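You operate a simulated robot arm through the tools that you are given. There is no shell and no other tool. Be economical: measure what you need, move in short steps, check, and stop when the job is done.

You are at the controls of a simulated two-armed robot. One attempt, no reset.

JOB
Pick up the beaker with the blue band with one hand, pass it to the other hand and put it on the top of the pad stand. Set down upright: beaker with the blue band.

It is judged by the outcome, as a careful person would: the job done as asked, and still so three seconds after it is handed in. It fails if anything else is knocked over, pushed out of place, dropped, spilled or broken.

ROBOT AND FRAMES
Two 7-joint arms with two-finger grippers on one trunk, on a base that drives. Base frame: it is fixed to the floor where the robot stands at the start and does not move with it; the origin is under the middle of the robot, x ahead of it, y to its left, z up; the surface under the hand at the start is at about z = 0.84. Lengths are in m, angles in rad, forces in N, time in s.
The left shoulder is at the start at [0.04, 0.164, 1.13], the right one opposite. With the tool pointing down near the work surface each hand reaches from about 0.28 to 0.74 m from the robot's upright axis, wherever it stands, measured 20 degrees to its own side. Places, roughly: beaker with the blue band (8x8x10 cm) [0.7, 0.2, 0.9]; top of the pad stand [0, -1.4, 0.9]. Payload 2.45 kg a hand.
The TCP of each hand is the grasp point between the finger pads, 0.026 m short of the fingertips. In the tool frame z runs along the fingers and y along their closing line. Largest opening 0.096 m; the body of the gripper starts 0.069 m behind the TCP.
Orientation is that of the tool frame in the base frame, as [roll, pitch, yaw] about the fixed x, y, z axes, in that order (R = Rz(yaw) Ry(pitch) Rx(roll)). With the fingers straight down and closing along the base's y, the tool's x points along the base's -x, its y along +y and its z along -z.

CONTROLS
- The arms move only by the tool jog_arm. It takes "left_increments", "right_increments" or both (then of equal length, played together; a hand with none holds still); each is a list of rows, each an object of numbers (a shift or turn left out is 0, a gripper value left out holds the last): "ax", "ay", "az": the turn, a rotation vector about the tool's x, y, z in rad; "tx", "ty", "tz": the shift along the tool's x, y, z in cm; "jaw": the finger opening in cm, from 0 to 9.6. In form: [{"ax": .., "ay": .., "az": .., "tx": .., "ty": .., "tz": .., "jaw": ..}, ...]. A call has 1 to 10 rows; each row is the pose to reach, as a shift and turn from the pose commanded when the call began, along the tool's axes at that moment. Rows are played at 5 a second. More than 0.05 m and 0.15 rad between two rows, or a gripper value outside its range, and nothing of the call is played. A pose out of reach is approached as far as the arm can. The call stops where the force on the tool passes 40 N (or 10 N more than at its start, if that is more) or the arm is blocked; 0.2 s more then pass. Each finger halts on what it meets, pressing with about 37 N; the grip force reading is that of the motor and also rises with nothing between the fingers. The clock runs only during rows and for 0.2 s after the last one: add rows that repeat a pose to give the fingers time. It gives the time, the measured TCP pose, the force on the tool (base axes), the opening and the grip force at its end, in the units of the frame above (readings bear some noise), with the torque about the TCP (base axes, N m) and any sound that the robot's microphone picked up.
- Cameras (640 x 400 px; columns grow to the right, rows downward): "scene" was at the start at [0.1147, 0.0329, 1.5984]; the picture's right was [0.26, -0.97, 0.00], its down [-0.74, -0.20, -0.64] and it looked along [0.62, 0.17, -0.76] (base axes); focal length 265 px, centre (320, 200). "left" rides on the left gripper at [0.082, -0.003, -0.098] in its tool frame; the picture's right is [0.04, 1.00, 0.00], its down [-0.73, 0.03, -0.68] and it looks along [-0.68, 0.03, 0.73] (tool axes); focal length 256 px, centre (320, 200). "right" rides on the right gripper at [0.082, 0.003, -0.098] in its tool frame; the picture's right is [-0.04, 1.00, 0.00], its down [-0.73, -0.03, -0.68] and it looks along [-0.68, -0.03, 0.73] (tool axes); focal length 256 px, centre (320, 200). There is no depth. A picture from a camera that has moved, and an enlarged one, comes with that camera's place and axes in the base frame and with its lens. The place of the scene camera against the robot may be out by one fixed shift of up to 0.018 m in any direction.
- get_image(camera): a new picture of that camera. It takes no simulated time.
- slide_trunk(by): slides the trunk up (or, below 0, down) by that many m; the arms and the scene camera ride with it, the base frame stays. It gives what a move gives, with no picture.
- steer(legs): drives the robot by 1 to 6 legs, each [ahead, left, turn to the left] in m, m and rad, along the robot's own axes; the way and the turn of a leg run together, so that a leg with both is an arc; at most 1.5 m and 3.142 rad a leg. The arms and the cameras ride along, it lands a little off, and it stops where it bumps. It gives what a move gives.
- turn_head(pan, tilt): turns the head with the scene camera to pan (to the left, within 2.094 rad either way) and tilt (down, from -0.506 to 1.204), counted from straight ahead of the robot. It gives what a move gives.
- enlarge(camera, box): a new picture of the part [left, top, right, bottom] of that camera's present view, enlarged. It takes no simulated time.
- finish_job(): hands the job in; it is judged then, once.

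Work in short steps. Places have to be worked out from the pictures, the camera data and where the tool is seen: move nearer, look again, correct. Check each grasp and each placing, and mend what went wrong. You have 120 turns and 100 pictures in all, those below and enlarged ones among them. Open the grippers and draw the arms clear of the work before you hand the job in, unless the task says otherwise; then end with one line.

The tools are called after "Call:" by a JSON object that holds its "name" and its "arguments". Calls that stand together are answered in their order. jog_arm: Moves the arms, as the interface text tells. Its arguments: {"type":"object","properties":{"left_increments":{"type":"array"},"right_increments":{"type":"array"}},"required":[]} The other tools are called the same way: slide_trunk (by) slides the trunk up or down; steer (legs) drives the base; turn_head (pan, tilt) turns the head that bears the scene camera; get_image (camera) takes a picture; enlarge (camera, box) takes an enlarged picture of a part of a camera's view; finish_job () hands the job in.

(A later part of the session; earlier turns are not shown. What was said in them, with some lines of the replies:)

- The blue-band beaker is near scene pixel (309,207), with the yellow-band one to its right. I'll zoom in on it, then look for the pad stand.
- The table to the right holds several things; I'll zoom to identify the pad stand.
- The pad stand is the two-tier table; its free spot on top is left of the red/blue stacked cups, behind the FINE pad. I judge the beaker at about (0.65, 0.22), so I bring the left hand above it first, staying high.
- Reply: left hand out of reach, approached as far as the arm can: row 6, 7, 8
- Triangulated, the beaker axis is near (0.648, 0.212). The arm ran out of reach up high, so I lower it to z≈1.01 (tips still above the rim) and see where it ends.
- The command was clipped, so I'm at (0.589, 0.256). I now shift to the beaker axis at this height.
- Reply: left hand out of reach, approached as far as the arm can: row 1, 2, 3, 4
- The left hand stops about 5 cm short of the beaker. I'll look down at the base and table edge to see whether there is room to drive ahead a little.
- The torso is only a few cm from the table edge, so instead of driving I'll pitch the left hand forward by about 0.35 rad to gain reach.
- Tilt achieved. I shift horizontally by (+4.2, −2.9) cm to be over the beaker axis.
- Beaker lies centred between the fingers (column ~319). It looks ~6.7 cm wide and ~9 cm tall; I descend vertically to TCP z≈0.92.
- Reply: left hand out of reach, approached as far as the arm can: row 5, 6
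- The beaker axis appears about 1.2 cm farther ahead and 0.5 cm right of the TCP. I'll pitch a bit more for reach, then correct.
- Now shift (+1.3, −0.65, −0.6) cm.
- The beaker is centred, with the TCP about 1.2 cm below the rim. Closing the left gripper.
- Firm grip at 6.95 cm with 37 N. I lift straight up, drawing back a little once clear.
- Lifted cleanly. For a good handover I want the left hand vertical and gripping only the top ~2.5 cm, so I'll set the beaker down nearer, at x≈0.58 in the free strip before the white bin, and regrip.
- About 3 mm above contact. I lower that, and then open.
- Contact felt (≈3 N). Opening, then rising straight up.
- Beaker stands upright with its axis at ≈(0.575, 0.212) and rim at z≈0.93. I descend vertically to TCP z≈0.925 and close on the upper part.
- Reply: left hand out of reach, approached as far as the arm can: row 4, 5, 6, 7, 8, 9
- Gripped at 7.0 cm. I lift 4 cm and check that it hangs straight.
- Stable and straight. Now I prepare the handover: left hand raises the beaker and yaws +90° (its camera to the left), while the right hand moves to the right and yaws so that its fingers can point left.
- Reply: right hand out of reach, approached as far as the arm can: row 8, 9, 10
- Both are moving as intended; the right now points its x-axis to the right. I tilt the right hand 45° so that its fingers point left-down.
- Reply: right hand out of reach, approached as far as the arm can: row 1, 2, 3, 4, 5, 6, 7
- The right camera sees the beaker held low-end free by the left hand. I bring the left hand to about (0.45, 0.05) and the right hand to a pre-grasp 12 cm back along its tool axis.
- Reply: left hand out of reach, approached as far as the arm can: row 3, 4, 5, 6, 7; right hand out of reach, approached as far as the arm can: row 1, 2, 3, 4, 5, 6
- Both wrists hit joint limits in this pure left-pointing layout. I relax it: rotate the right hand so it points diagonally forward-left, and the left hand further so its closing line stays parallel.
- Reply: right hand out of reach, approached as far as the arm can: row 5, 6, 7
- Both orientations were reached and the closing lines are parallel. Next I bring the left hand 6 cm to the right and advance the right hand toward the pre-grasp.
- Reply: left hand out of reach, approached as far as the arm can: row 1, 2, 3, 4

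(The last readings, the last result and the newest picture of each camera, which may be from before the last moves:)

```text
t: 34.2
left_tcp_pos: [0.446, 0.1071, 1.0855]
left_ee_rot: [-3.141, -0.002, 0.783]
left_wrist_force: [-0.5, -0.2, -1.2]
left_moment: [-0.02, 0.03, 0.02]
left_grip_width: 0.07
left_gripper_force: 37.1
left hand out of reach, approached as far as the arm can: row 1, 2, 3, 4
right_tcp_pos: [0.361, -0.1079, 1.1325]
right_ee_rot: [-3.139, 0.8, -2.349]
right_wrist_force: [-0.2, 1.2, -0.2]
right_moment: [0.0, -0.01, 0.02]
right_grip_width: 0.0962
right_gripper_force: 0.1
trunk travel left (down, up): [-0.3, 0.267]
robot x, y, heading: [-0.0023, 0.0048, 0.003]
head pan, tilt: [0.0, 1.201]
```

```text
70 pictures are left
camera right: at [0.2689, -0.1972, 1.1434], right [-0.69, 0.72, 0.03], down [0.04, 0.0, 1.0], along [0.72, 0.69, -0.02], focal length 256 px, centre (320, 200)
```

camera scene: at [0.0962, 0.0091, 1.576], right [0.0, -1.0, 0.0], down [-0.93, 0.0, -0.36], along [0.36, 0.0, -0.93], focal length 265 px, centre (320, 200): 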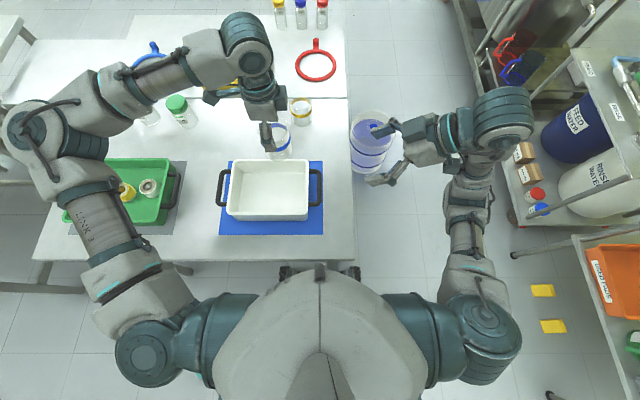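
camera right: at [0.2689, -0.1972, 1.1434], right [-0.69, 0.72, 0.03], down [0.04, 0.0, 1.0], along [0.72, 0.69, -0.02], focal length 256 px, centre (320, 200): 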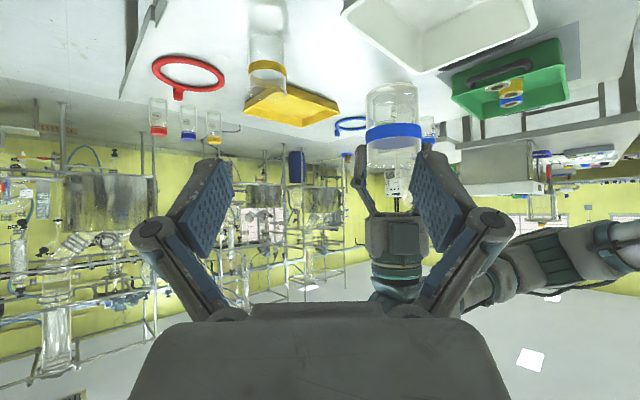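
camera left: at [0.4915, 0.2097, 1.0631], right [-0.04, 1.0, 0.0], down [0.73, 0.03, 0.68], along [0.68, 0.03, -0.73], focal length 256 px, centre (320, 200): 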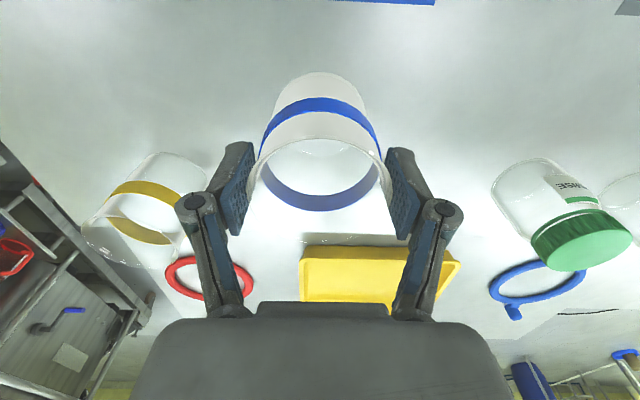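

Beaker seen at (0.448, 0.113), base ~1.00, matching my estimate. I move the right hand to the pre-grasp (0.397, 0.060, 1.10).

Call:
{"name": "jog_arm", "arguments": {"right_increments": [{"tx": -1.3, "ty": 1.5, "tz": 2.1}, {"tx": -2.6, "ty": 3.1, "tz": 4.2}, {"tx": -3.9, "ty": 4.6, "tz": 6.3}, {"tx": -5.2, "ty": 6.2, "tz": 8.4}, {"tx": -6.5, "ty": 7.7, "tz": 10.4}, {"tx": -7.87, "ty": 9.25, "tz": 12.5}, {"tx": -7.87, "ty": 9.25, "tz": 12.5}]}}

Call:
{"name": "get_image", "arguments": {"camera": "right"}}

Call:
{"name": "get_image", "arguments": {"camera": "scene"}}

```text
t: 35.8
left_tcp_pos: [0.4464, 0.1089, 1.0852]
left_ee_rot: [-3.142, -0.001, 0.782]
left_wrist_force: [0.5, 1.1, -1.3]
left_moment: [-0.01, -0.03, 0.03]
left_grip_width: 0.0699
left_gripper_force: 36.9
right_tcp_pos: [0.3982, 0.0619, 1.103]
right_ee_rot: [-3.136, 0.803, -2.35]
right_wrist_force: [0.5, 1.0, 0.3]
right_moment: [-0.01, 0.0, 0.01]
right_grip_width: 0.096
right_gripper_force: 0.1
trunk travel left (down, up): [-0.3, 0.267]
robot x, y, heading: [-0.002, 0.002, -0.001]
head pan, tilt: [0.0, 1.201]
```

```text
69 pictures are left
camera right: at [0.3062, -0.0269, 1.1137], right [-0.69, 0.72, 0.03], down [0.03, 0.0, 1.0], along [0.72, 0.69, -0.02], focal length 256 px, centre (320, 200)
```

right: 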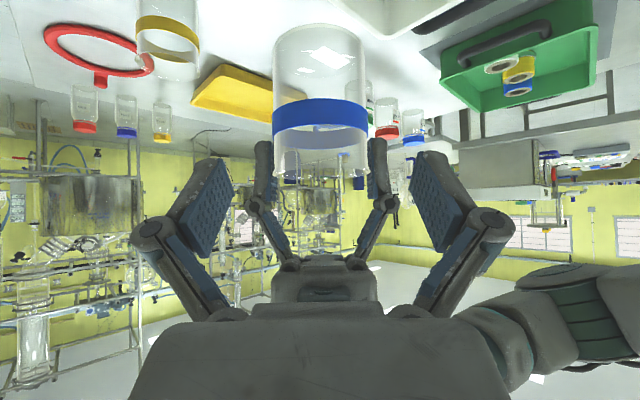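

```text
68 pictures are left
camera scene: at [0.0961, 0.0114, 1.576], right [0.0, -1.0, 0.0], down [-0.93, 0.0, -0.36], along [0.36, 0.0, -0.93], focal length 265 px, centre (320, 200)
```

scene: 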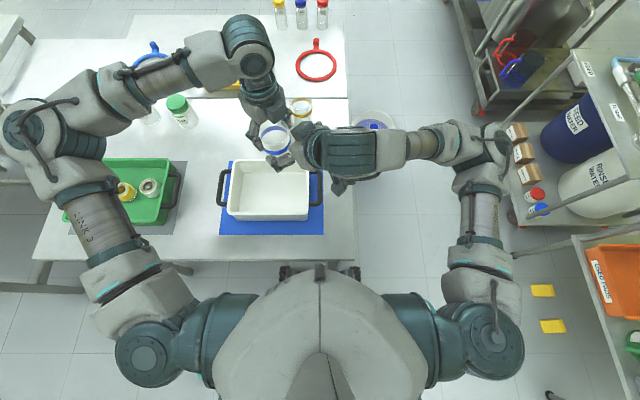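

Excellent alignment: beaker centred between the right fingers, base at z≈1.00, left fingertips ≈5.9 cm above its base. I drop 1 cm, then advance along the tool axis.

Call:
{"name": "jog_arm", "arguments": {"right_increments": [{"tx": 0.72, "tz": 0.7}, {"tx": 0.72, "tz": 2.5}, {"tx": 0.72, "tz": 4.5}, {"tx": 0.72, "tz": 6.5}, {"tx": 0.72, "tz": 8}, {"tx": 0.72, "tz": 9.36}, {"tx": 0.72, "tz": 9.36}]}}

Call:
{"name": "get_image", "arguments": {"camera": "right"}}

Call:
{"name": "get_image", "arguments": {"camera": "left"}}

Call:
{"name": "enlarge", "arguments": {"camera": "scene", "box": [210, 90, 370, 190]}}

```text
t: 37.4
left_tcp_pos: [0.447, 0.109, 1.0846]
left_ee_rot: [-3.141, 0.0, 0.784]
left_wrist_force: [0.3, 0.6, -1.8]
left_moment: [0.02, 0.01, -0.04]
left_grip_width: 0.0702
left_gripper_force: 37.0
right_tcp_pos: [0.4415, 0.105, 1.0309]
right_ee_rot: [-3.138, 0.802, -2.349]
right_wrist_force: [0.3, -0.4, -0.2]
right_moment: [0.03, 0.0, 0.0]
right_grip_width: 0.0959
right_gripper_force: 0.1
trunk travel left (down, up): [-0.3, 0.267]
robot x, y, heading: [-0.0004, 0.0017, -0.004]
head pan, tilt: [0.0, 1.201]
```

```text
67 pictures are left
camera right: at [0.3493, 0.0161, 1.0427], right [-0.69, 0.72, 0.03], down [0.03, 0.0, 1.0], along [0.72, 0.69, -0.02], focal length 256 px, centre (320, 200)
```

right: 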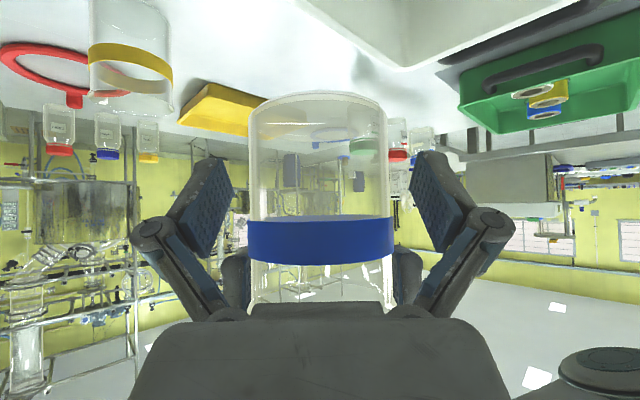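

```text
66 pictures are left
camera left: at [0.5026, 0.1683, 1.1827], right [0.73, -0.68, 0.0], down [-0.5, -0.54, 0.68], along [-0.46, -0.5, -0.73], focal length 256 px, centre (320, 200)
```

left: 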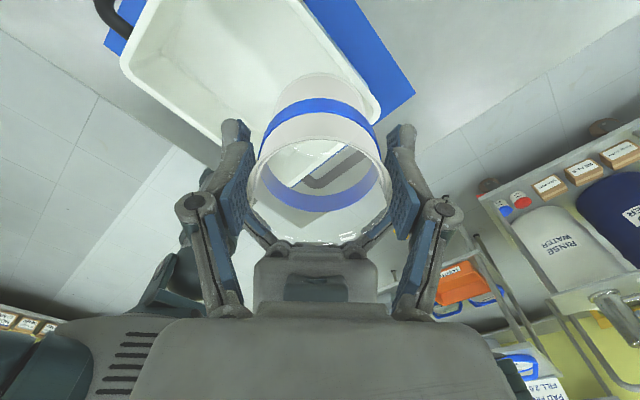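

```text
4.00 times, centred on (290, 140) of scene
camera zoom: at [0.0963, 0.0109, 1.576], right [0.0, -1.0, 0.0], down [-0.93, 0.0, -0.36], along [0.36, 0.0, -0.93], focal length 1060 px, centre (440, 440)
```

zoom: 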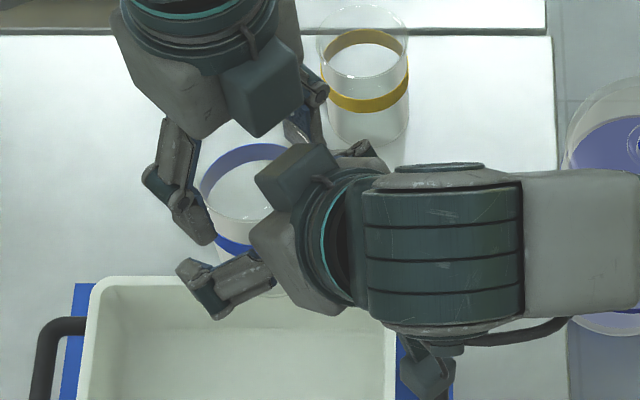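

The right fingers straddle the lower beaker with nothing touching. Closing the right gripper.

Call:
{"name": "jog_arm", "arguments": {"right_increments": [{"jaw": 8}, {"jaw": 6.8}, {"jaw": 5}, {"jaw": 5}, {"jaw": 5}]}}

Call:
{"name": "get_image", "arguments": {"camera": "right"}}

```text
t: 38.6
left_tcp_pos: [0.4462, 0.1094, 1.0839]
left_ee_rot: [-3.141, 0.0, 0.781]
left_wrist_force: [0.0, 6.5, -3.1]
left_moment: [0.25, -0.02, -0.03]
left_grip_width: 0.0702
left_gripper_force: 36.5
right_tcp_pos: [0.4408, 0.1044, 1.0329]
right_ee_rot: [-3.138, 0.802, -2.351]
right_wrist_force: [1.4, -6.0, 1.6]
right_moment: [0.05, 0.02, -0.03]
right_grip_width: 0.0676
right_gripper_force: 37.0
trunk travel left (down, up): [-0.3, 0.267]
robot x, y, heading: [0.0003, -0.0011, 0.005]
head pan, tilt: [0.0, 1.201]
```

```text
64 pictures are left
camera right: at [0.3494, 0.0159, 1.0429], right [-0.69, 0.72, 0.03], down [0.03, 0.0, 1.0], along [0.72, 0.69, -0.02], focal length 256 px, centre (320, 200)
```

right: 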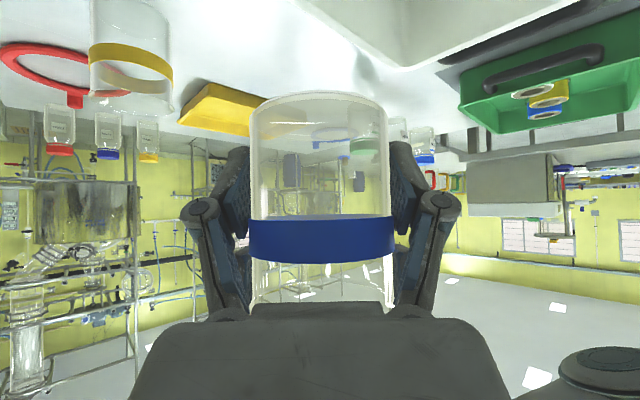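

Right grip is firm (6.76 cm, 37 N). I open the left and raise it straight up.

Call:
{"name": "jog_arm", "arguments": {"left_increments": [{"jaw": 7.6}, {"jaw": 9.0}, {"jaw": 9.0}, {"tz": -1.5}, {"tz": -3.5}, {"tz": -6}, {"tz": -8}, {"tz": -8}]}}

Call:
{"name": "get_image", "arguments": {"camera": "right"}}

Call:
{"name": "get_image", "arguments": {"camera": "left"}}

```text
t: 40.4
left_tcp_pos: [0.4391, 0.1229, 1.1562]
left_ee_rot: [-3.14, 0.0, 0.782]
left_wrist_force: [0.4, 0.2, 0.3]
left_moment: [0.0, -0.01, 0.03]
left_grip_width: 0.09
left_gripper_force: 0.1
left hand out of reach, approached as far as the arm can: row 4, 5, 6, 7, 8
right_tcp_pos: [0.4409, 0.1047, 1.0323]
right_ee_rot: [-3.138, 0.803, -2.348]
right_wrist_force: [0.5, 0.8, 0.9]
right_moment: [0.01, 0.01, -0.01]
right_grip_width: 0.0676
right_gripper_force: 37.3
trunk travel left (down, up): [-0.3, 0.267]
robot x, y, heading: [-0.0012, -0.0033, 0.003]
head pan, tilt: [0.0, 1.201]
```

```text
63 pictures are left
camera right: at [0.3492, 0.016, 1.0428], right [-0.69, 0.72, 0.03], down [0.03, 0.0, 1.0], along [0.72, 0.69, -0.02], focal length 256 px, centre (320, 200)
```

right: 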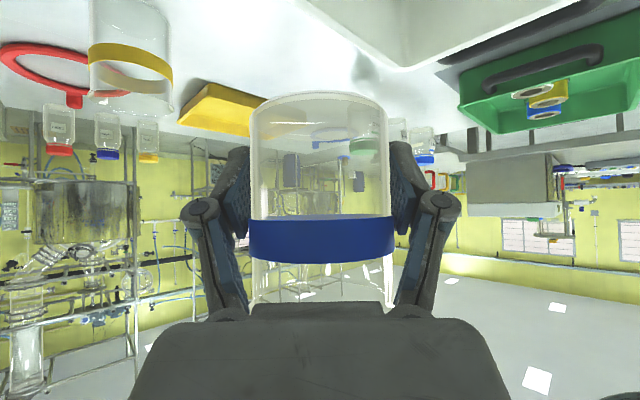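

```text
62 pictures are left
camera left: at [0.4949, 0.182, 1.255], right [0.73, -0.68, 0.0], down [-0.5, -0.54, 0.68], along [-0.46, -0.5, -0.73], focal length 256 px, centre (320, 200)
```

left: 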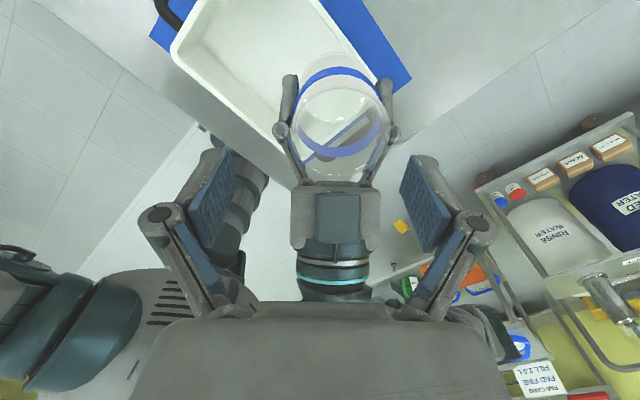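

Passed over cleanly; the beaker is unmoved in the right hand. I move the left hand away to the left, restoring its yaw.

Call:
{"name": "jog_arm", "arguments": {"left_increments": [{"tx": 2, "ty": -1.5, "tz": -0.4}, {"tx": 4, "ty": -3, "tz": -0.8}, {"tx": 6.5, "ty": -5, "tz": -1.2}, {"tx": 9, "ty": -7, "az": -0.14}, {"tx": 11.5, "ty": -9, "az": -0.28}, {"tx": 14, "ty": -10.5, "az": -0.42}, {"tx": 16, "ty": -12, "az": -0.56}, {"tx": 16, "ty": -12, "az": -0.7}, {"tx": 16, "ty": -12, "az": -0.84}, {"tx": 16, "ty": -12, "az": -0.98}]}}

Call:
{"name": "turn_head", "arguments": {"pan": -1.5, "tilt": 0.9}}

Call:
{"name": "get_image", "arguments": {"camera": "scene"}}

```text
t: 42.6
left_tcp_pos: [0.4675, 0.3208, 1.1574]
left_ee_rot: [3.141, 0.001, 1.763]
left_wrist_force: [-0.1, 0.8, 0.7]
left_moment: [0.0, -0.01, 0.02]
left_grip_width: 0.09
left_gripper_force: 0.1
right_tcp_pos: [0.4408, 0.1049, 1.0329]
right_ee_rot: [-3.138, 0.803, -2.35]
right_wrist_force: [-0.7, 0.3, -0.3]
right_moment: [0.01, 0.01, -0.02]
right_grip_width: 0.0678
right_gripper_force: 36.7
trunk travel left (down, up): [-0.3, 0.267]
robot x, y, heading: [-0.0022, -0.0007, -0.002]
head pan, tilt: [0.0, 1.201]
```

```text
t: 44.2
left_tcp_pos: [0.4675, 0.3206, 1.1566]
left_ee_rot: [3.141, 0.0, 1.761]
left_wrist_force: [-0.4, -0.4, 0.0]
left_moment: [0.01, -0.01, -0.05]
left_grip_width: 0.0902
left_gripper_force: 0.0
right_tcp_pos: [0.4422, 0.1051, 1.0319]
right_ee_rot: [-3.138, 0.802, -2.349]
right_wrist_force: [1.1, -0.2, 0.0]
right_moment: [0.02, 0.0, 0.01]
right_grip_width: 0.0676
right_gripper_force: 36.7
trunk travel left (down, up): [-0.3, 0.267]
robot x, y, heading: [0.0029, -0.0031, -0.005]
head pan, tilt: [-1.499, 0.901]
```

```text
61 pictures are left
camera scene: at [0.0454, -0.0629, 1.5962], right [-1.0, -0.07, 0.0], down [-0.06, 0.78, -0.62], along [0.04, -0.62, -0.78], focal length 265 px, centre (320, 200)
```

scene: 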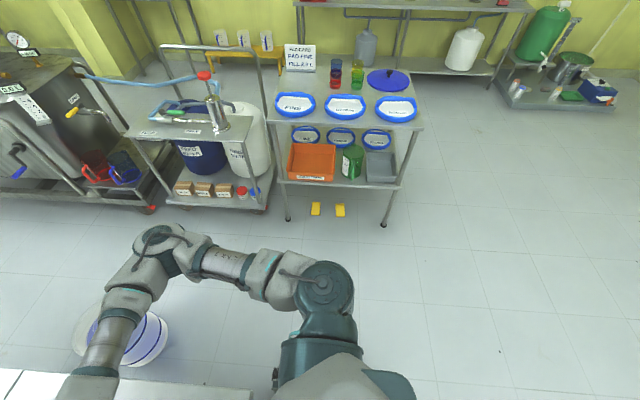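

Now I raise both hands for travel and pull the left hand in.

Call:
{"name": "jog_arm", "arguments": {"right_increments": [{"tx": -1.5, "tz": -1.45}, {"tx": -3, "tz": -2.9}, {"tx": -4.5, "tz": -4.35}, {"tx": -6, "tz": -5.8}, {"tx": -7.2, "tz": -7}, {"tx": -7.2, "tz": -7}], "left_increments": [{"tz": -2}, {"tz": -4, "ty": -2}, {"tz": -6, "ty": -4}, {"tz": -8, "ty": -6}, {"tz": -10, "ty": -9}, {"tz": -10, "ty": -12, "tx": 2}]}}

Call:
{"name": "steer", "arguments": {"legs": [[-0.4, 0, 0]]}}

Call:
{"name": "get_image", "arguments": {"camera": "right"}}

```text
t: 45.6
left_tcp_pos: [0.3437, 0.3204, 1.2545]
left_ee_rot: [3.141, 0.002, 1.76]
left_wrist_force: [0.1, 0.6, 0.1]
left_moment: [-0.01, -0.02, 0.02]
left_grip_width: 0.0901
left_gripper_force: 0.0
right_tcp_pos: [0.4395, 0.1048, 1.1335]
right_ee_rot: [-3.135, 0.804, -2.348]
right_wrist_force: [-0.3, 0.6, -1.3]
right_moment: [-0.02, 0.01, -0.01]
right_grip_width: 0.0676
right_gripper_force: 36.5
trunk travel left (down, up): [-0.3, 0.267]
robot x, y, heading: [-0.0027, -0.0028, -0.002]
head pan, tilt: [-1.499, 0.901]
```

```text
t: 48.1
left_tcp_pos: [-0.0523, 0.3171, 1.2556]
left_ee_rot: [-3.141, 0.001, 1.755]
left_wrist_force: [-0.2, -0.3, -0.3]
left_moment: [-0.02, -0.02, 0.0]
left_grip_width: 0.0902
left_gripper_force: 0.0
right_tcp_pos: [0.0414, 0.1029, 1.1326]
right_ee_rot: [-3.138, 0.804, -2.355]
right_wrist_force: [0.4, 0.0, -1.0]
right_moment: [-0.01, -0.01, 0.0]
right_grip_width: 0.0675
right_gripper_force: 37.0
trunk travel left (down, up): [-0.3, 0.267]
robot x, y, heading: [-0.402, 0.0004, -0.004]
head pan, tilt: [-1.499, 0.901]
```

```text
60 pictures are left
camera right: at [-0.0519, 0.0143, 1.1439], right [-0.68, 0.73, 0.03], down [0.03, 0.0, 1.0], along [0.73, 0.69, -0.02], focal length 256 px, centre (320, 200)
```

right: 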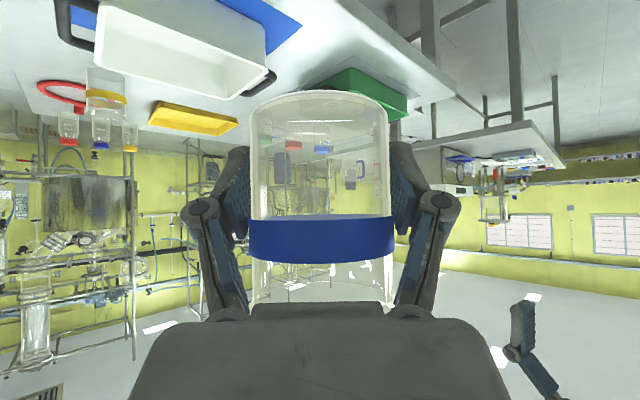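

Beaker secure. Turn right to face the stand, then look ahead.

Call:
{"name": "steer", "arguments": {"legs": [[0, 0, -1.571], [0.4, 0, 0]]}}

Call:
{"name": "turn_head", "arguments": {"pan": 0.3, "tilt": 0.6}}

Call:
{"name": "get_image", "arguments": {"camera": "scene"}}

```text
t: 54.3
left_tcp_pos: [-0.0666, -0.7285, 1.2577]
left_ee_rot: [3.139, -0.001, 0.216]
left_wrist_force: [-0.4, -0.1, -0.6]
left_moment: [-0.03, -0.02, 0.01]
left_grip_width: 0.0903
left_gripper_force: 0.1
right_tcp_pos: [-0.2798, -0.829, 1.1355]
right_ee_rot: [-3.138, 0.807, 2.388]
right_wrist_force: [0.3, -0.2, -0.1]
right_moment: [-0.02, 0.02, 0.02]
right_grip_width: 0.0678
right_gripper_force: 37.2
trunk travel left (down, up): [-0.3, 0.267]
robot x, y, heading: [-0.3913, -0.3936, -1.547]
head pan, tilt: [-1.499, 0.901]
```

```text
t: 56.1
left_tcp_pos: [-0.0662, -0.7269, 1.2565]
left_ee_rot: [3.137, 0.0, 0.214]
left_wrist_force: [0.5, 0.0, -0.6]
left_moment: [0.02, -0.01, 0.03]
left_grip_width: 0.0899
left_gripper_force: 0.1
right_tcp_pos: [-0.2786, -0.8271, 1.1352]
right_ee_rot: [-3.134, 0.807, 2.389]
right_wrist_force: [-0.8, 0.5, -0.4]
right_moment: [-0.03, 0.03, -0.01]
right_grip_width: 0.0676
right_gripper_force: 37.2
trunk travel left (down, up): [-0.3, 0.267]
robot x, y, heading: [-0.3947, -0.3954, -1.542]
head pan, tilt: [0.3, 0.6]
```

```text
59 pictures are left
camera scene: at [-0.3552, -0.5022, 1.6205], right [-0.95, -0.32, 0.0], down [-0.18, 0.54, -0.82], along [0.26, -0.78, -0.57], focal length 265 px, centre (320, 200)
```

scene: 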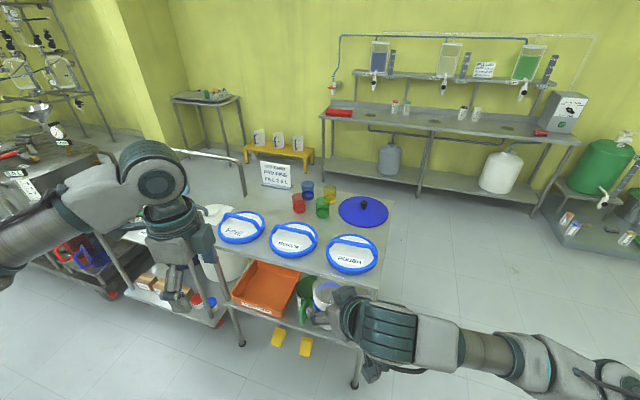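

Good view; I enlarge the stand top.

Call:
{"name": "enlarge", "arguments": {"camera": "scene", "box": [200, 150, 400, 275]}}

```text
3.20 times, centred on (300, 212) of scene
camera zoom: at [-0.3552, -0.5022, 1.6205], right [-0.95, -0.32, 0.0], down [-0.18, 0.54, -0.82], along [0.26, -0.78, -0.57], focal length 848 px, centre (384, 160)
```

zoom: 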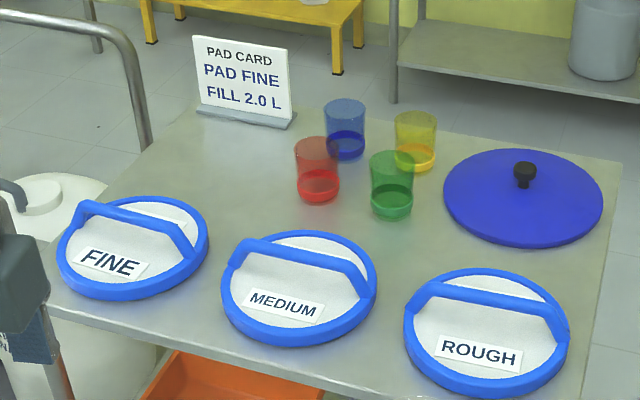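

Triangulating from both views, the stand top is z≈0.85; free patch between the card, red cup, FINE pad and left edge is centred about (0.235, −1.47). I drive nearer in steps: ahead 0.24, then left 0.57.

Call:
{"name": "steer", "arguments": {"legs": [[0.24, 0, 0], [0, 0.57, 0], [0, 0, -0.03]]}}

Call:
{"name": "turn_head", "arguments": {"pan": 0.0, "tilt": 0.85}}

Call:
{"name": "get_image", "arguments": {"camera": "scene"}}

```text
t: 61.1
left_tcp_pos: [0.5076, -0.9672, 1.2561]
left_ee_rot: [3.136, 0.011, 0.182]
left_wrist_force: [-0.1, 0.0, -0.5]
left_moment: [-0.02, 0.02, -0.03]
left_grip_width: 0.0901
left_gripper_force: 0.1
right_tcp_pos: [0.2925, -1.0606, 1.135]
right_ee_rot: [-3.126, 0.799, 2.364]
right_wrist_force: [1.4, 0.1, -1.0]
right_moment: [-0.01, 0.01, -0.08]
right_grip_width: 0.0676
right_gripper_force: 36.2
trunk travel left (down, up): [-0.3, 0.267]
robot x, y, heading: [0.1859, -0.6255, -1.585]
head pan, tilt: [0.3, 0.6]
```

```text
t: 61.9
left_tcp_pos: [0.505, -0.9653, 1.2567]
left_ee_rot: [3.132, 0.005, 0.182]
left_wrist_force: [0.3, -0.1, 1.3]
left_moment: [0.0, 0.1, 0.0]
left_grip_width: 0.0903
left_gripper_force: 0.0
right_tcp_pos: [0.2904, -1.0573, 1.1366]
right_ee_rot: [-3.127, 0.804, 2.363]
right_wrist_force: [0.3, 0.3, -0.8]
right_moment: [-0.02, 0.05, -0.03]
right_grip_width: 0.0679
right_gripper_force: 37.1
trunk travel left (down, up): [-0.3, 0.267]
robot x, y, heading: [0.1859, -0.6234, -1.578]
head pan, tilt: [0.0, 0.85]
```

```text
57 pictures are left
camera scene: at [0.1997, -0.7277, 1.5997], right [-1.0, 0.01, 0.01], down [0.0, 0.75, -0.66], along [-0.01, -0.66, -0.75], focal length 265 px, centre (320, 200)
```

scene: 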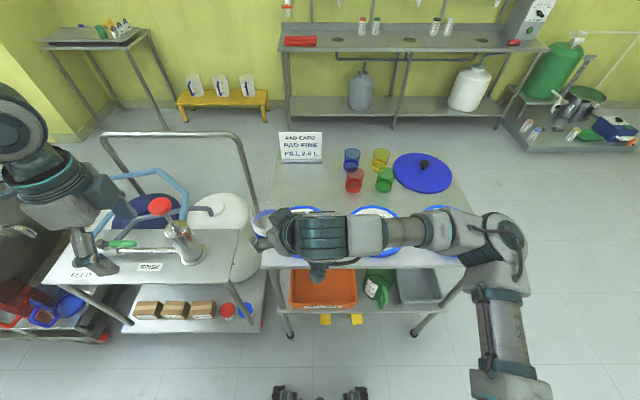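

Now the robot is at (0.186, −0.625). Base front is ~0.25 m ahead of its axis, and the stand's edge is at y≈−1.10, so I drive 0.17 m further.

Call:
{"name": "steer", "arguments": {"legs": [[0.17, 0, 0]]}}

Call:
{"name": "get_image", "arguments": {"camera": "scene"}}

Call:
{"name": "get_image", "arguments": {"camera": "right"}}

```text
t: 63.4
left_tcp_pos: [0.4856, -1.1345, 1.262]
left_ee_rot: [3.131, -0.006, 0.182]
left_wrist_force: [-0.4, 0.1, 0.1]
left_moment: [0.02, 0.03, -0.01]
left_grip_width: 0.0901
left_gripper_force: 0.2
right_tcp_pos: [0.2722, -1.2275, 1.1392]
right_ee_rot: [-3.135, 0.815, 2.354]
right_wrist_force: [-0.3, -0.1, -1.6]
right_moment: [-0.04, -0.01, -0.01]
right_grip_width: 0.0675
right_gripper_force: 36.2
trunk travel left (down, up): [-0.3, 0.267]
robot x, y, heading: [0.1786, -0.7955, -1.582]
head pan, tilt: [0.0, 0.85]
```

```text
56 pictures are left
camera scene: at [0.1754, -0.8957, 1.6], right [-1.0, 0.01, -0.01], down [0.01, 0.75, -0.66], along [0.0, -0.66, -0.75], focal length 265 px, centre (320, 200)
```

scene: 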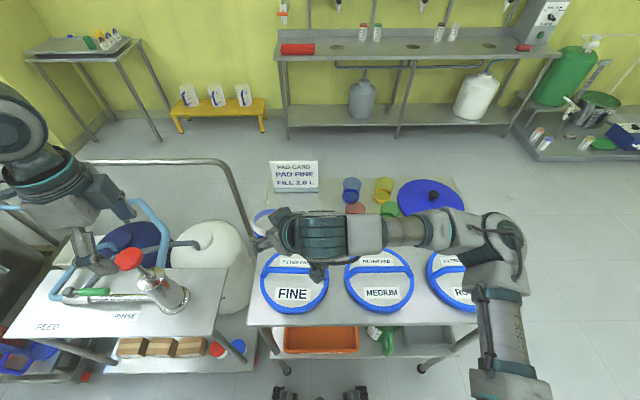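

```text
55 pictures are left
camera right: at [0.1841, -1.1358, 1.1479], right [0.73, 0.68, 0.03], down [-0.01, -0.03, 1.0], along [0.68, -0.73, -0.01], focal length 256 px, centre (320, 200)
```

right: 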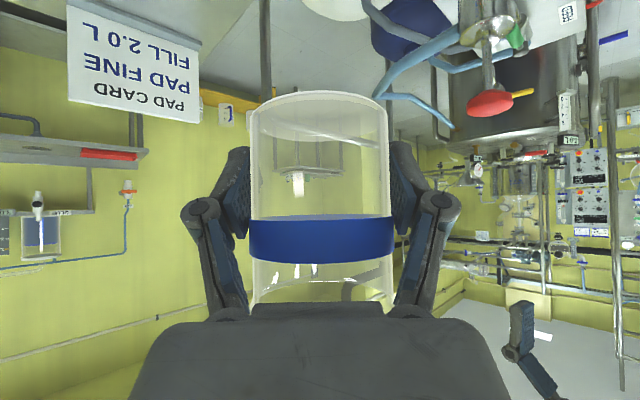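

The robot is 0.30 m from the edge. At this safe height I extend the right hand to over the target (TCP ≈ (0.230, −1.470)).

Call:
{"name": "jog_arm", "arguments": {"right_increments": [{"tx": -1.4, "ty": -2.87, "tz": 1.48}, {"tx": -2.8, "ty": -5.74, "tz": 2.95}, {"tx": -4.2, "ty": -8.6, "tz": 4.43}, {"tx": -5.6, "ty": -11.5, "tz": 5.9}, {"tx": -7, "ty": -14.35, "tz": 7.4}, {"tx": -8.4, "ty": -17.2, "tz": 8.86}, {"tx": -9.75, "ty": -20.1, "tz": 10.34}, {"tx": -9.75, "ty": -20.1, "tz": 10.34}]}}

Call:
{"name": "get_image", "arguments": {"camera": "scene"}}

Call:
{"name": "get_image", "arguments": {"camera": "right"}}

```text
t: 65.2
left_tcp_pos: [0.4885, -1.1335, 1.2611]
left_ee_rot: [3.132, -0.002, 0.182]
left_wrist_force: [0.0, 0.2, 1.1]
left_moment: [0.02, 0.03, -0.01]
left_grip_width: 0.0901
left_gripper_force: 0.1
right_tcp_pos: [0.2315, -1.4688, 1.1414]
right_ee_rot: [-3.132, 0.812, 2.357]
right_wrist_force: [0.0, -0.3, -0.9]
right_moment: [-0.02, 0.02, 0.04]
right_grip_width: 0.0675
right_gripper_force: 36.4
trunk travel left (down, up): [-0.3, 0.267]
robot x, y, heading: [0.1775, -0.7971, -1.58]
head pan, tilt: [0.0, 0.85]
```

```text
54 pictures are left
camera scene: at [0.1799, -0.8992, 1.5997], right [-1.0, 0.01, 0.0], down [0.01, 0.75, -0.66], along [-0.01, -0.66, -0.75], focal length 265 px, centre (320, 200)
```

scene: 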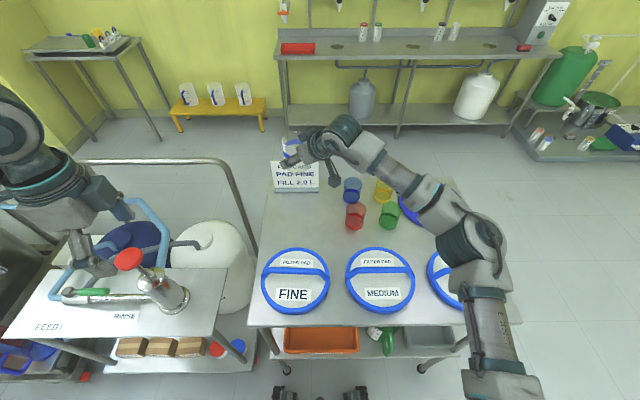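

```text
53 pictures are left
camera right: at [0.1445, -1.3765, 1.1518], right [0.73, 0.68, 0.02], down [-0.01, -0.02, 1.0], along [0.68, -0.73, -0.01], focal length 256 px, centre (320, 200)
```

right: 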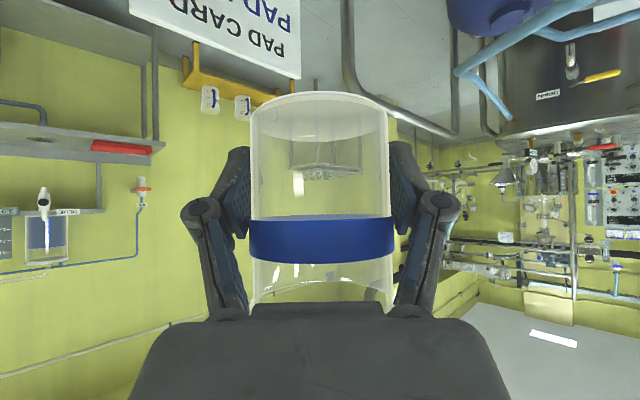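

Reached. To keep the wrist clear of the red cup I shift the spot 3 cm left to about (0.265, −1.46), then descend to z≈0.945 (beaker base ≈0.91).

Call:
{"name": "jog_arm", "arguments": {"right_increments": [{"tx": -0.4, "ty": 1.4, "tz": 0.4}, {"tx": -0.81, "ty": 2.85, "tz": 0.85}, {"tx": 2.04, "ty": 2.85, "tz": 3.54}, {"tx": 4.9, "ty": 2.85, "tz": 6.2}, {"tx": 7.75, "ty": 2.85, "tz": 8.9}, {"tx": 10.6, "ty": 2.85, "tz": 11.6}, {"tx": 13.45, "ty": 2.85, "tz": 14.29}, {"tx": 13.45, "ty": 2.85, "tz": 14.29}]}}

Call:
{"name": "get_image", "arguments": {"camera": "right"}}

Call:
{"name": "enlarge", "arguments": {"camera": "scene", "box": [230, 110, 470, 260]}}

```text
t: 67.0
left_tcp_pos: [0.4895, -1.1329, 1.2617]
left_ee_rot: [3.131, -0.001, 0.183]
left_wrist_force: [-1.0, -0.5, -0.5]
left_moment: [0.0, -0.03, 0.01]
left_grip_width: 0.09
left_gripper_force: 0.0
right_tcp_pos: [0.2623, -1.4592, 0.9425]
right_ee_rot: [-3.131, 0.811, 2.361]
right_wrist_force: [0.0, 0.0, -1.8]
right_moment: [0.03, 0.05, 0.0]
right_grip_width: 0.0675
right_gripper_force: 37.3
trunk travel left (down, up): [-0.3, 0.267]
robot x, y, heading: [0.1805, -0.7928, -1.587]
head pan, tilt: [0.0, 0.85]
```

```text
52 pictures are left
camera right: at [0.1737, -1.3668, 0.9522], right [0.73, 0.68, 0.02], down [-0.01, -0.02, 1.0], along [0.68, -0.73, -0.01], focal length 256 px, centre (320, 200)
```

right: 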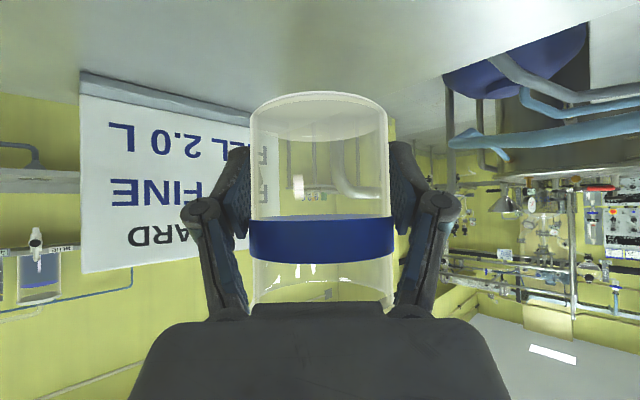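

```text
2.67 times, centred on (350, 185) of scene
camera zoom: at [0.1838, -0.8991, 1.5997], right [-1.0, 0.01, 0.0], down [0.01, 0.75, -0.66], along [-0.01, -0.66, -0.75], focal length 707 px, centre (240, 240)
```

zoom: 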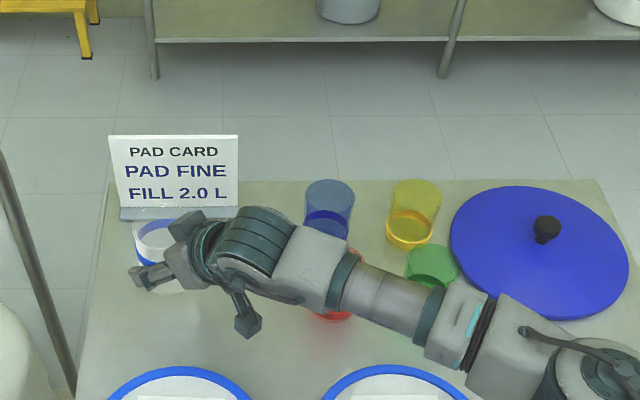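

Everything is clear: card behind, red cup well to the right. I lower another 4.5 cm.

Call:
{"name": "jog_arm", "arguments": {"right_increments": [{"tx": 1.1, "tz": 1.03}, {"tx": 2.2, "tz": 2.07}, {"tx": 3.26, "tz": 3.1}, {"tx": 3.26, "tz": 3.1}]}}

Call:
{"name": "get_image", "arguments": {"camera": "right"}}

Call:
{"name": "enlarge", "arguments": {"camera": "scene", "box": [250, 150, 410, 250]}}

```text
t: 68.0
left_tcp_pos: [0.4919, -1.1329, 1.2605]
left_ee_rot: [3.132, 0.0, 0.181]
left_wrist_force: [0.1, 0.4, -0.6]
left_moment: [0.05, -0.01, 0.03]
left_grip_width: 0.0899
left_gripper_force: 0.0
right_tcp_pos: [0.2632, -1.4612, 0.8999]
right_ee_rot: [-3.131, 0.81, 2.359]
right_wrist_force: [0.3, -0.5, -0.8]
right_moment: [0.01, 0.04, -0.02]
right_grip_width: 0.0675
right_gripper_force: 36.8
trunk travel left (down, up): [-0.3, 0.267]
robot x, y, heading: [0.179, -0.7945, -1.584]
head pan, tilt: [0.0, 0.85]
```

```text
50 pictures are left
camera right: at [0.1754, -1.3686, 0.9089], right [0.73, 0.68, 0.02], down [-0.01, -0.02, 1.0], along [0.68, -0.73, -0.01], focal length 256 px, centre (320, 200)
```

right: 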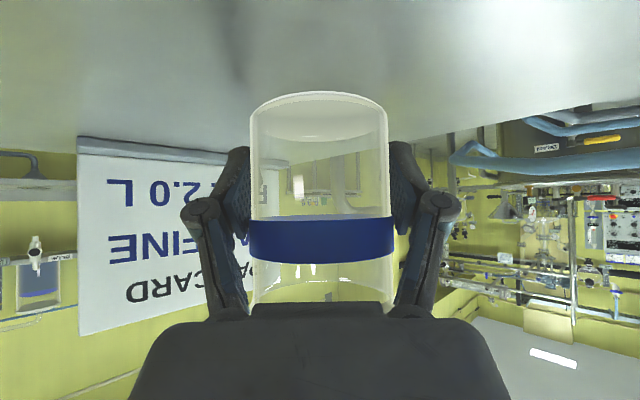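

```text
4.00 times, centred on (330, 200) of scene
camera zoom: at [0.1862, -0.8996, 1.5997], right [-1.0, 0.01, 0.0], down [0.01, 0.75, -0.66], along [-0.01, -0.66, -0.75], focal length 1060 px, centre (280, 200)
```

zoom: 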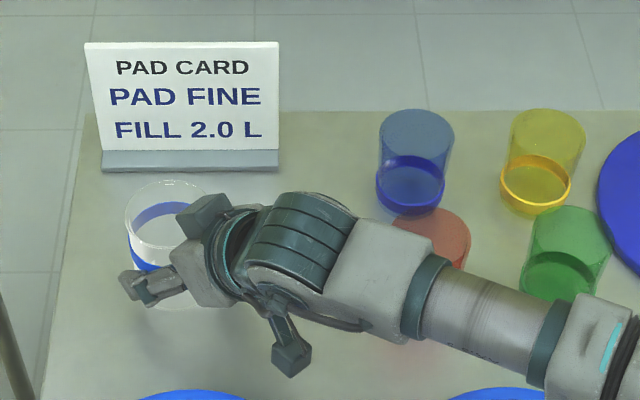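

Beaker base is perhaps 1 cm above the top. I lower 0.8 cm and read the force.

Call:
{"name": "jog_arm", "arguments": {"right_increments": [{"tx": 0.29, "tz": 0.28}, {"tx": 0.58, "tz": 0.55}, {"tx": 0.58, "tz": 0.55}]}}

```text
t: 68.8
left_tcp_pos: [0.493, -1.1316, 1.2602]
left_ee_rot: [3.13, 0.001, 0.182]
left_wrist_force: [0.4, -0.8, 0.2]
left_moment: [0.02, -0.01, -0.02]
left_grip_width: 0.0898
left_gripper_force: 0.0
right_tcp_pos: [0.2633, -1.459, 0.8957]
right_ee_rot: [-3.128, 0.816, 2.362]
right_wrist_force: [0.3, -0.7, 19.3]
right_moment: [0.45, 0.09, 0.13]
right_grip_width: 0.0676
right_gripper_force: 36.8
trunk travel left (down, up): [-0.3, 0.267]
robot x, y, heading: [0.1792, -0.7974, -1.583]
head pan, tilt: [0.0, 0.85]
```

Contact (19 N, z 0.896). I ease off the pressure by 3 mm before releasing.

Call:
{"name": "jog_arm", "arguments": {"right_increments": [{"tx": -0.12, "tz": -0.11}, {"tx": -0.22, "tz": -0.21}, {"tx": -0.22, "tz": -0.21}]}}

Call:
{"name": "get_image", "arguments": {"camera": "right"}}

```text
t: 69.6
left_tcp_pos: [0.493, -1.1319, 1.2613]
left_ee_rot: [3.13, -0.001, 0.18]
left_wrist_force: [-0.7, 0.0, 0.5]
left_moment: [0.0, -0.02, 0.0]
left_grip_width: 0.0901
left_gripper_force: 0.0
right_tcp_pos: [0.263, -1.4586, 0.894]
right_ee_rot: [-3.129, 0.81, 2.362]
right_wrist_force: [0.5, -5.3, 14.1]
right_moment: [0.23, 0.1, 0.05]
right_grip_width: 0.0679
right_gripper_force: 36.9
trunk travel left (down, up): [-0.3, 0.267]
robot x, y, heading: [0.1782, -0.7931, -1.581]
head pan, tilt: [0.0, 0.85]
```

```text
48 pictures are left
camera right: at [0.1752, -1.3663, 0.9037], right [0.73, 0.68, 0.02], down [-0.01, -0.02, 1.0], along [0.68, -0.73, -0.01], focal length 256 px, centre (320, 200)
```

right: 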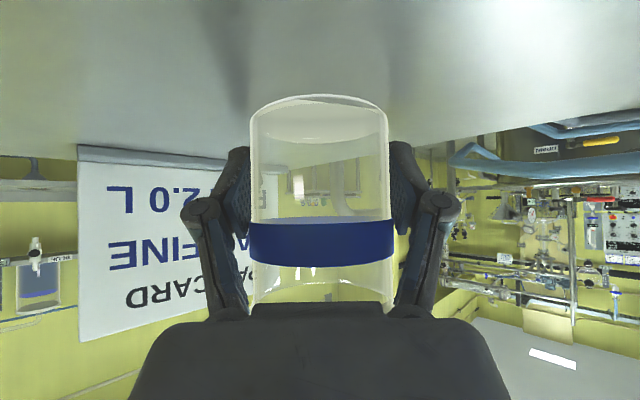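

The beaker slid a millimetre or two in the grip, so it is resting on the surface. I ease a bit more.

Call:
{"name": "jog_arm", "arguments": {"right_increments": [{"tx": -0.1, "tz": -0.1}, {"tx": -0.2, "tz": -0.19}, {"tx": -0.2, "tz": -0.19}]}}

Call:
{"name": "enlarge", "arguments": {"camera": "right", "box": [200, 60, 440, 210]}}

```text
t: 70.4
left_tcp_pos: [0.4925, -1.1345, 1.2599]
left_ee_rot: [3.132, -0.001, 0.18]
left_wrist_force: [0.9, -0.1, -0.1]
left_moment: [0.02, -0.03, -0.02]
left_grip_width: 0.09
left_gripper_force: 0.1
right_tcp_pos: [0.2611, -1.4592, 0.8943]
right_ee_rot: [-3.132, 0.805, 2.361]
right_wrist_force: [-0.2, 0.0, -1.8]
right_moment: [-0.01, 0.05, 0.0]
right_grip_width: 0.0672
right_gripper_force: 36.8
trunk travel left (down, up): [-0.3, 0.267]
robot x, y, heading: [0.1805, -0.7948, -1.585]
head pan, tilt: [0.0, 0.85]
```

```text
2.67 times, centred on (320, 135) of right
camera zoom: at [0.1743, -1.3669, 0.9047], right [0.73, 0.68, 0.02], down [0.0, -0.03, 1.0], along [0.68, -0.73, -0.02], focal length 683 px, centre (320, 373)
```

zoom: 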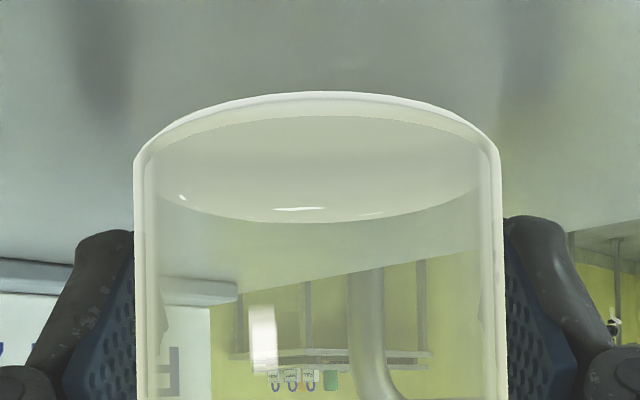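

Contact just lost (weight only, −1.8 N), so the base is within 1–2 mm of the surface. I lower 1.5 mm and open.

Call:
{"name": "jog_arm", "arguments": {"right_increments": [{"tx": 0.11, "tz": 0.1}, {"tx": 0.11, "tz": 0.1}, {"tx": 0.11, "tz": 0.1, "jaw": 7.4}, {"tx": 0.11, "tz": 0.1, "jaw": 9.0}, {"tx": 0.11, "tz": 0.1, "jaw": 9.0}, {"tx": 0.11, "tz": 0.1, "jaw": 9.0}]}}

Call:
{"name": "get_image", "arguments": {"camera": "right"}}

```text
t: 71.8
left_tcp_pos: [0.4922, -1.1332, 1.2601]
left_ee_rot: [3.13, 0.001, 0.182]
left_wrist_force: [1.2, 1.2, -0.4]
left_moment: [0.0, 0.01, 0.02]
left_grip_width: 0.0899
left_gripper_force: 0.0
right_tcp_pos: [0.2625, -1.46, 0.8944]
right_ee_rot: [-3.13, 0.809, 2.36]
right_wrist_force: [0.3, 1.0, -0.4]
right_moment: [0.02, 0.03, -0.01]
right_grip_width: 0.0903
right_gripper_force: 0.0
trunk travel left (down, up): [-0.3, 0.267]
robot x, y, heading: [0.1797, -0.7944, -1.58]
head pan, tilt: [0.0, 0.85]
```

```text
46 pictures are left
camera right: at [0.1747, -1.3667, 0.9048], right [0.73, 0.68, 0.02], down [-0.01, -0.03, 1.0], along [0.68, -0.73, -0.01], focal length 256 px, centre (320, 200)
```

right: 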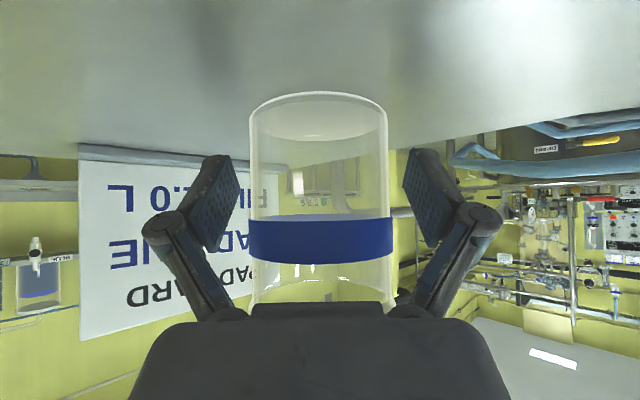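

Released; it stands upright. I back out along the tool axis.

Call:
{"name": "jog_arm", "arguments": {"right_increments": [{"tz": -1.5}, {"tz": -3.5}, {"tz": -6}, {"tz": -9}, {"tz": -12}, {"tz": -14}, {"tz": -14}]}}

Call:
{"name": "get_image", "arguments": {"camera": "right"}}

```text
t: 73.4
left_tcp_pos: [0.4932, -1.1323, 1.259]
left_ee_rot: [3.133, 0.0, 0.182]
left_wrist_force: [-0.7, -0.3, -0.9]
left_moment: [0.04, 0.03, 0.03]
left_grip_width: 0.0901
left_gripper_force: 0.1
right_tcp_pos: [0.1901, -1.3867, 0.9937]
right_ee_rot: [-3.13, 0.811, 2.359]
right_wrist_force: [-0.9, -0.6, 0.7]
right_moment: [0.03, 0.01, 0.01]
right_grip_width: 0.0898
right_gripper_force: 0.0
trunk travel left (down, up): [-0.3, 0.267]
robot x, y, heading: [0.1813, -0.7927, -1.582]
head pan, tilt: [0.0, 0.85]
```

```text
45 pictures are left
camera right: at [0.1036, -1.2945, 1.0022], right [0.73, 0.68, 0.02], down [-0.01, -0.03, 1.0], along [0.68, -0.73, -0.01], focal length 256 px, centre (320, 200)
```

right: 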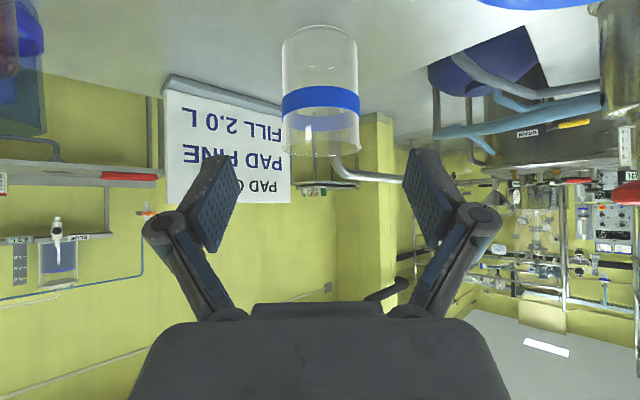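

Clear of the beaker. I raise the hand and back the robot away a little, then verify.

Call:
{"name": "jog_arm", "arguments": {"right_increments": [{"tx": -2.2, "tz": -2.1}, {"tx": -4.4, "tz": -4.2}, {"tx": -6.6, "tz": -6.3}, {"tx": -8.8, "tz": -8.4}, {"tx": -10.15, "tz": -9.65}, {"tx": -10.15, "tz": -9.65}]}}

Call:
{"name": "steer", "arguments": {"legs": [[-0.2, 0, 0]]}}

Call:
{"name": "turn_head", "arguments": {"pan": 0.0, "tilt": 0.75}}

Call:
{"name": "get_image", "arguments": {"camera": "scene"}}

Call:
{"name": "enlarge", "arguments": {"camera": "scene", "box": [240, 120, 480, 270]}}

```text
t: 74.8
left_tcp_pos: [0.493, -1.1335, 1.2602]
left_ee_rot: [3.133, 0.0, 0.182]
left_wrist_force: [0.7, 0.2, -0.9]
left_moment: [0.02, 0.0, -0.03]
left_grip_width: 0.0902
left_gripper_force: 0.2
right_tcp_pos: [0.1938, -1.3869, 1.1316]
right_ee_rot: [-3.13, 0.808, 2.36]
right_wrist_force: [-0.1, 0.2, 0.9]
right_moment: [0.02, 0.03, -0.02]
right_grip_width: 0.0901
right_gripper_force: 0.0
trunk travel left (down, up): [-0.3, 0.267]
robot x, y, heading: [0.1809, -0.7955, -1.578]
head pan, tilt: [0.0, 0.85]
```

```text
t: 76.3
left_tcp_pos: [0.4955, -0.9375, 1.2595]
left_ee_rot: [3.132, -0.001, 0.186]
left_wrist_force: [-0.5, -0.1, -0.2]
left_moment: [0.0, 0.03, 0.02]
left_grip_width: 0.0901
left_gripper_force: 0.0
right_tcp_pos: [0.1956, -1.1894, 1.1307]
right_ee_rot: [-3.131, 0.81, 2.362]
right_wrist_force: [-0.3, 1.3, 0.6]
right_moment: [0.0, -0.01, 0.0]
right_grip_width: 0.09
right_gripper_force: 0.1
trunk travel left (down, up): [-0.3, 0.267]
robot x, y, heading: [0.1809, -0.5979, -1.576]
head pan, tilt: [0.0, 0.85]
```

```text
t: 77.0
left_tcp_pos: [0.4944, -0.932, 1.2619]
left_ee_rot: [3.126, 0.002, 0.185]
left_wrist_force: [0.5, 0.0, -0.8]
left_moment: [-0.01, 0.0, 0.02]
left_grip_width: 0.0901
left_gripper_force: 0.1
right_tcp_pos: [0.196, -1.1856, 1.1338]
right_ee_rot: [-3.125, 0.815, 2.366]
right_wrist_force: [-0.2, -0.5, -0.2]
right_moment: [0.0, -0.04, -0.02]
right_grip_width: 0.0901
right_gripper_force: 0.0
trunk travel left (down, up): [-0.3, 0.267]
robot x, y, heading: [0.1797, -0.5991, -1.581]
head pan, tilt: [0.0, 0.75]
```

```text
44 pictures are left
camera scene: at [0.1875, -0.7071, 1.6077], right [-1.0, 0.01, 0.0], down [0.0, 0.68, -0.73], along [-0.01, -0.73, -0.68], focal length 265 px, centre (320, 200)
```

scene: 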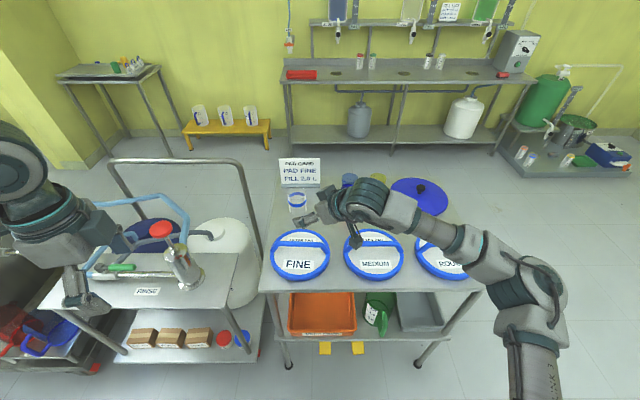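

```text
2.67 times, centred on (360, 195) of scene
camera zoom: at [0.1875, -0.7071, 1.6077], right [-1.0, 0.01, 0.0], down [0.0, 0.68, -0.73], along [-0.01, -0.73, -0.68], focal length 707 px, centre (213, 213)
```

zoom: 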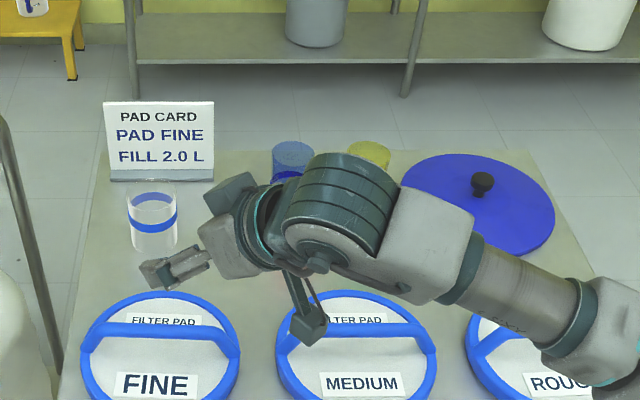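

The beaker stands upright by the card. I back off slightly more to check that the cups behind the arm are undisturbed.

Call:
{"name": "steer", "arguments": {"legs": [[-0.12, -0.25, 0]]}}

Call:
{"name": "enlarge", "arguments": {"camera": "scene", "box": [190, 100, 430, 250]}}

```text
t: 79.0
left_tcp_pos: [0.2581, -0.8112, 1.2577]
left_ee_rot: [3.131, 0.013, 0.186]
left_wrist_force: [-0.2, -0.3, -0.1]
left_moment: [0.04, 0.02, 0.03]
left_grip_width: 0.0898
left_gripper_force: 0.0
right_tcp_pos: [-0.0414, -1.0642, 1.1318]
right_ee_rot: [-3.113, 0.804, 2.375]
right_wrist_force: [0.2, 0.4, 0.9]
right_moment: [-0.04, 0.02, -0.07]
right_grip_width: 0.0899
right_gripper_force: 0.0
trunk travel left (down, up): [-0.3, 0.267]
robot x, y, heading: [-0.0678, -0.4798, -1.58]
head pan, tilt: [0.0, 0.75]
```

```text
2.67 times, centred on (310, 175) of scene
camera zoom: at [-0.0511, -0.587, 1.6075], right [-1.0, 0.01, 0.01], down [0.0, 0.69, -0.73], along [-0.01, -0.73, -0.69], focal length 707 px, centre (347, 267)
```

zoom: 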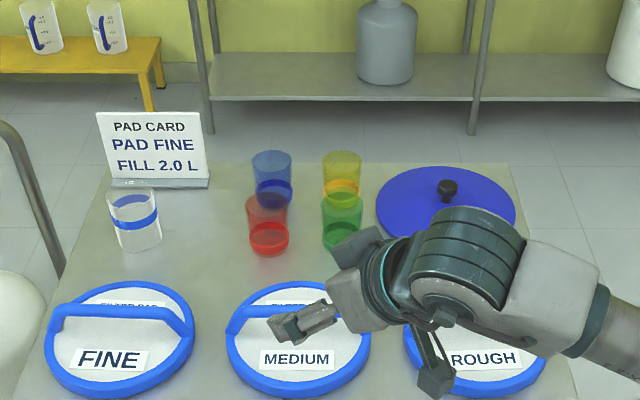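

The beaker stands upright on the stand, all other items are in place, and both arms are clear with the grippers open. Handing in.

Call:
{"name": "finish_job", "arguments": {}}

```text
The job is handed in.
```

The left hand picked up the blue-band beaker, passed it to the right hand in mid-air, and the right hand set it upright on the top of the pad stand; the last picture shows nothing else on the stand top disturbed.
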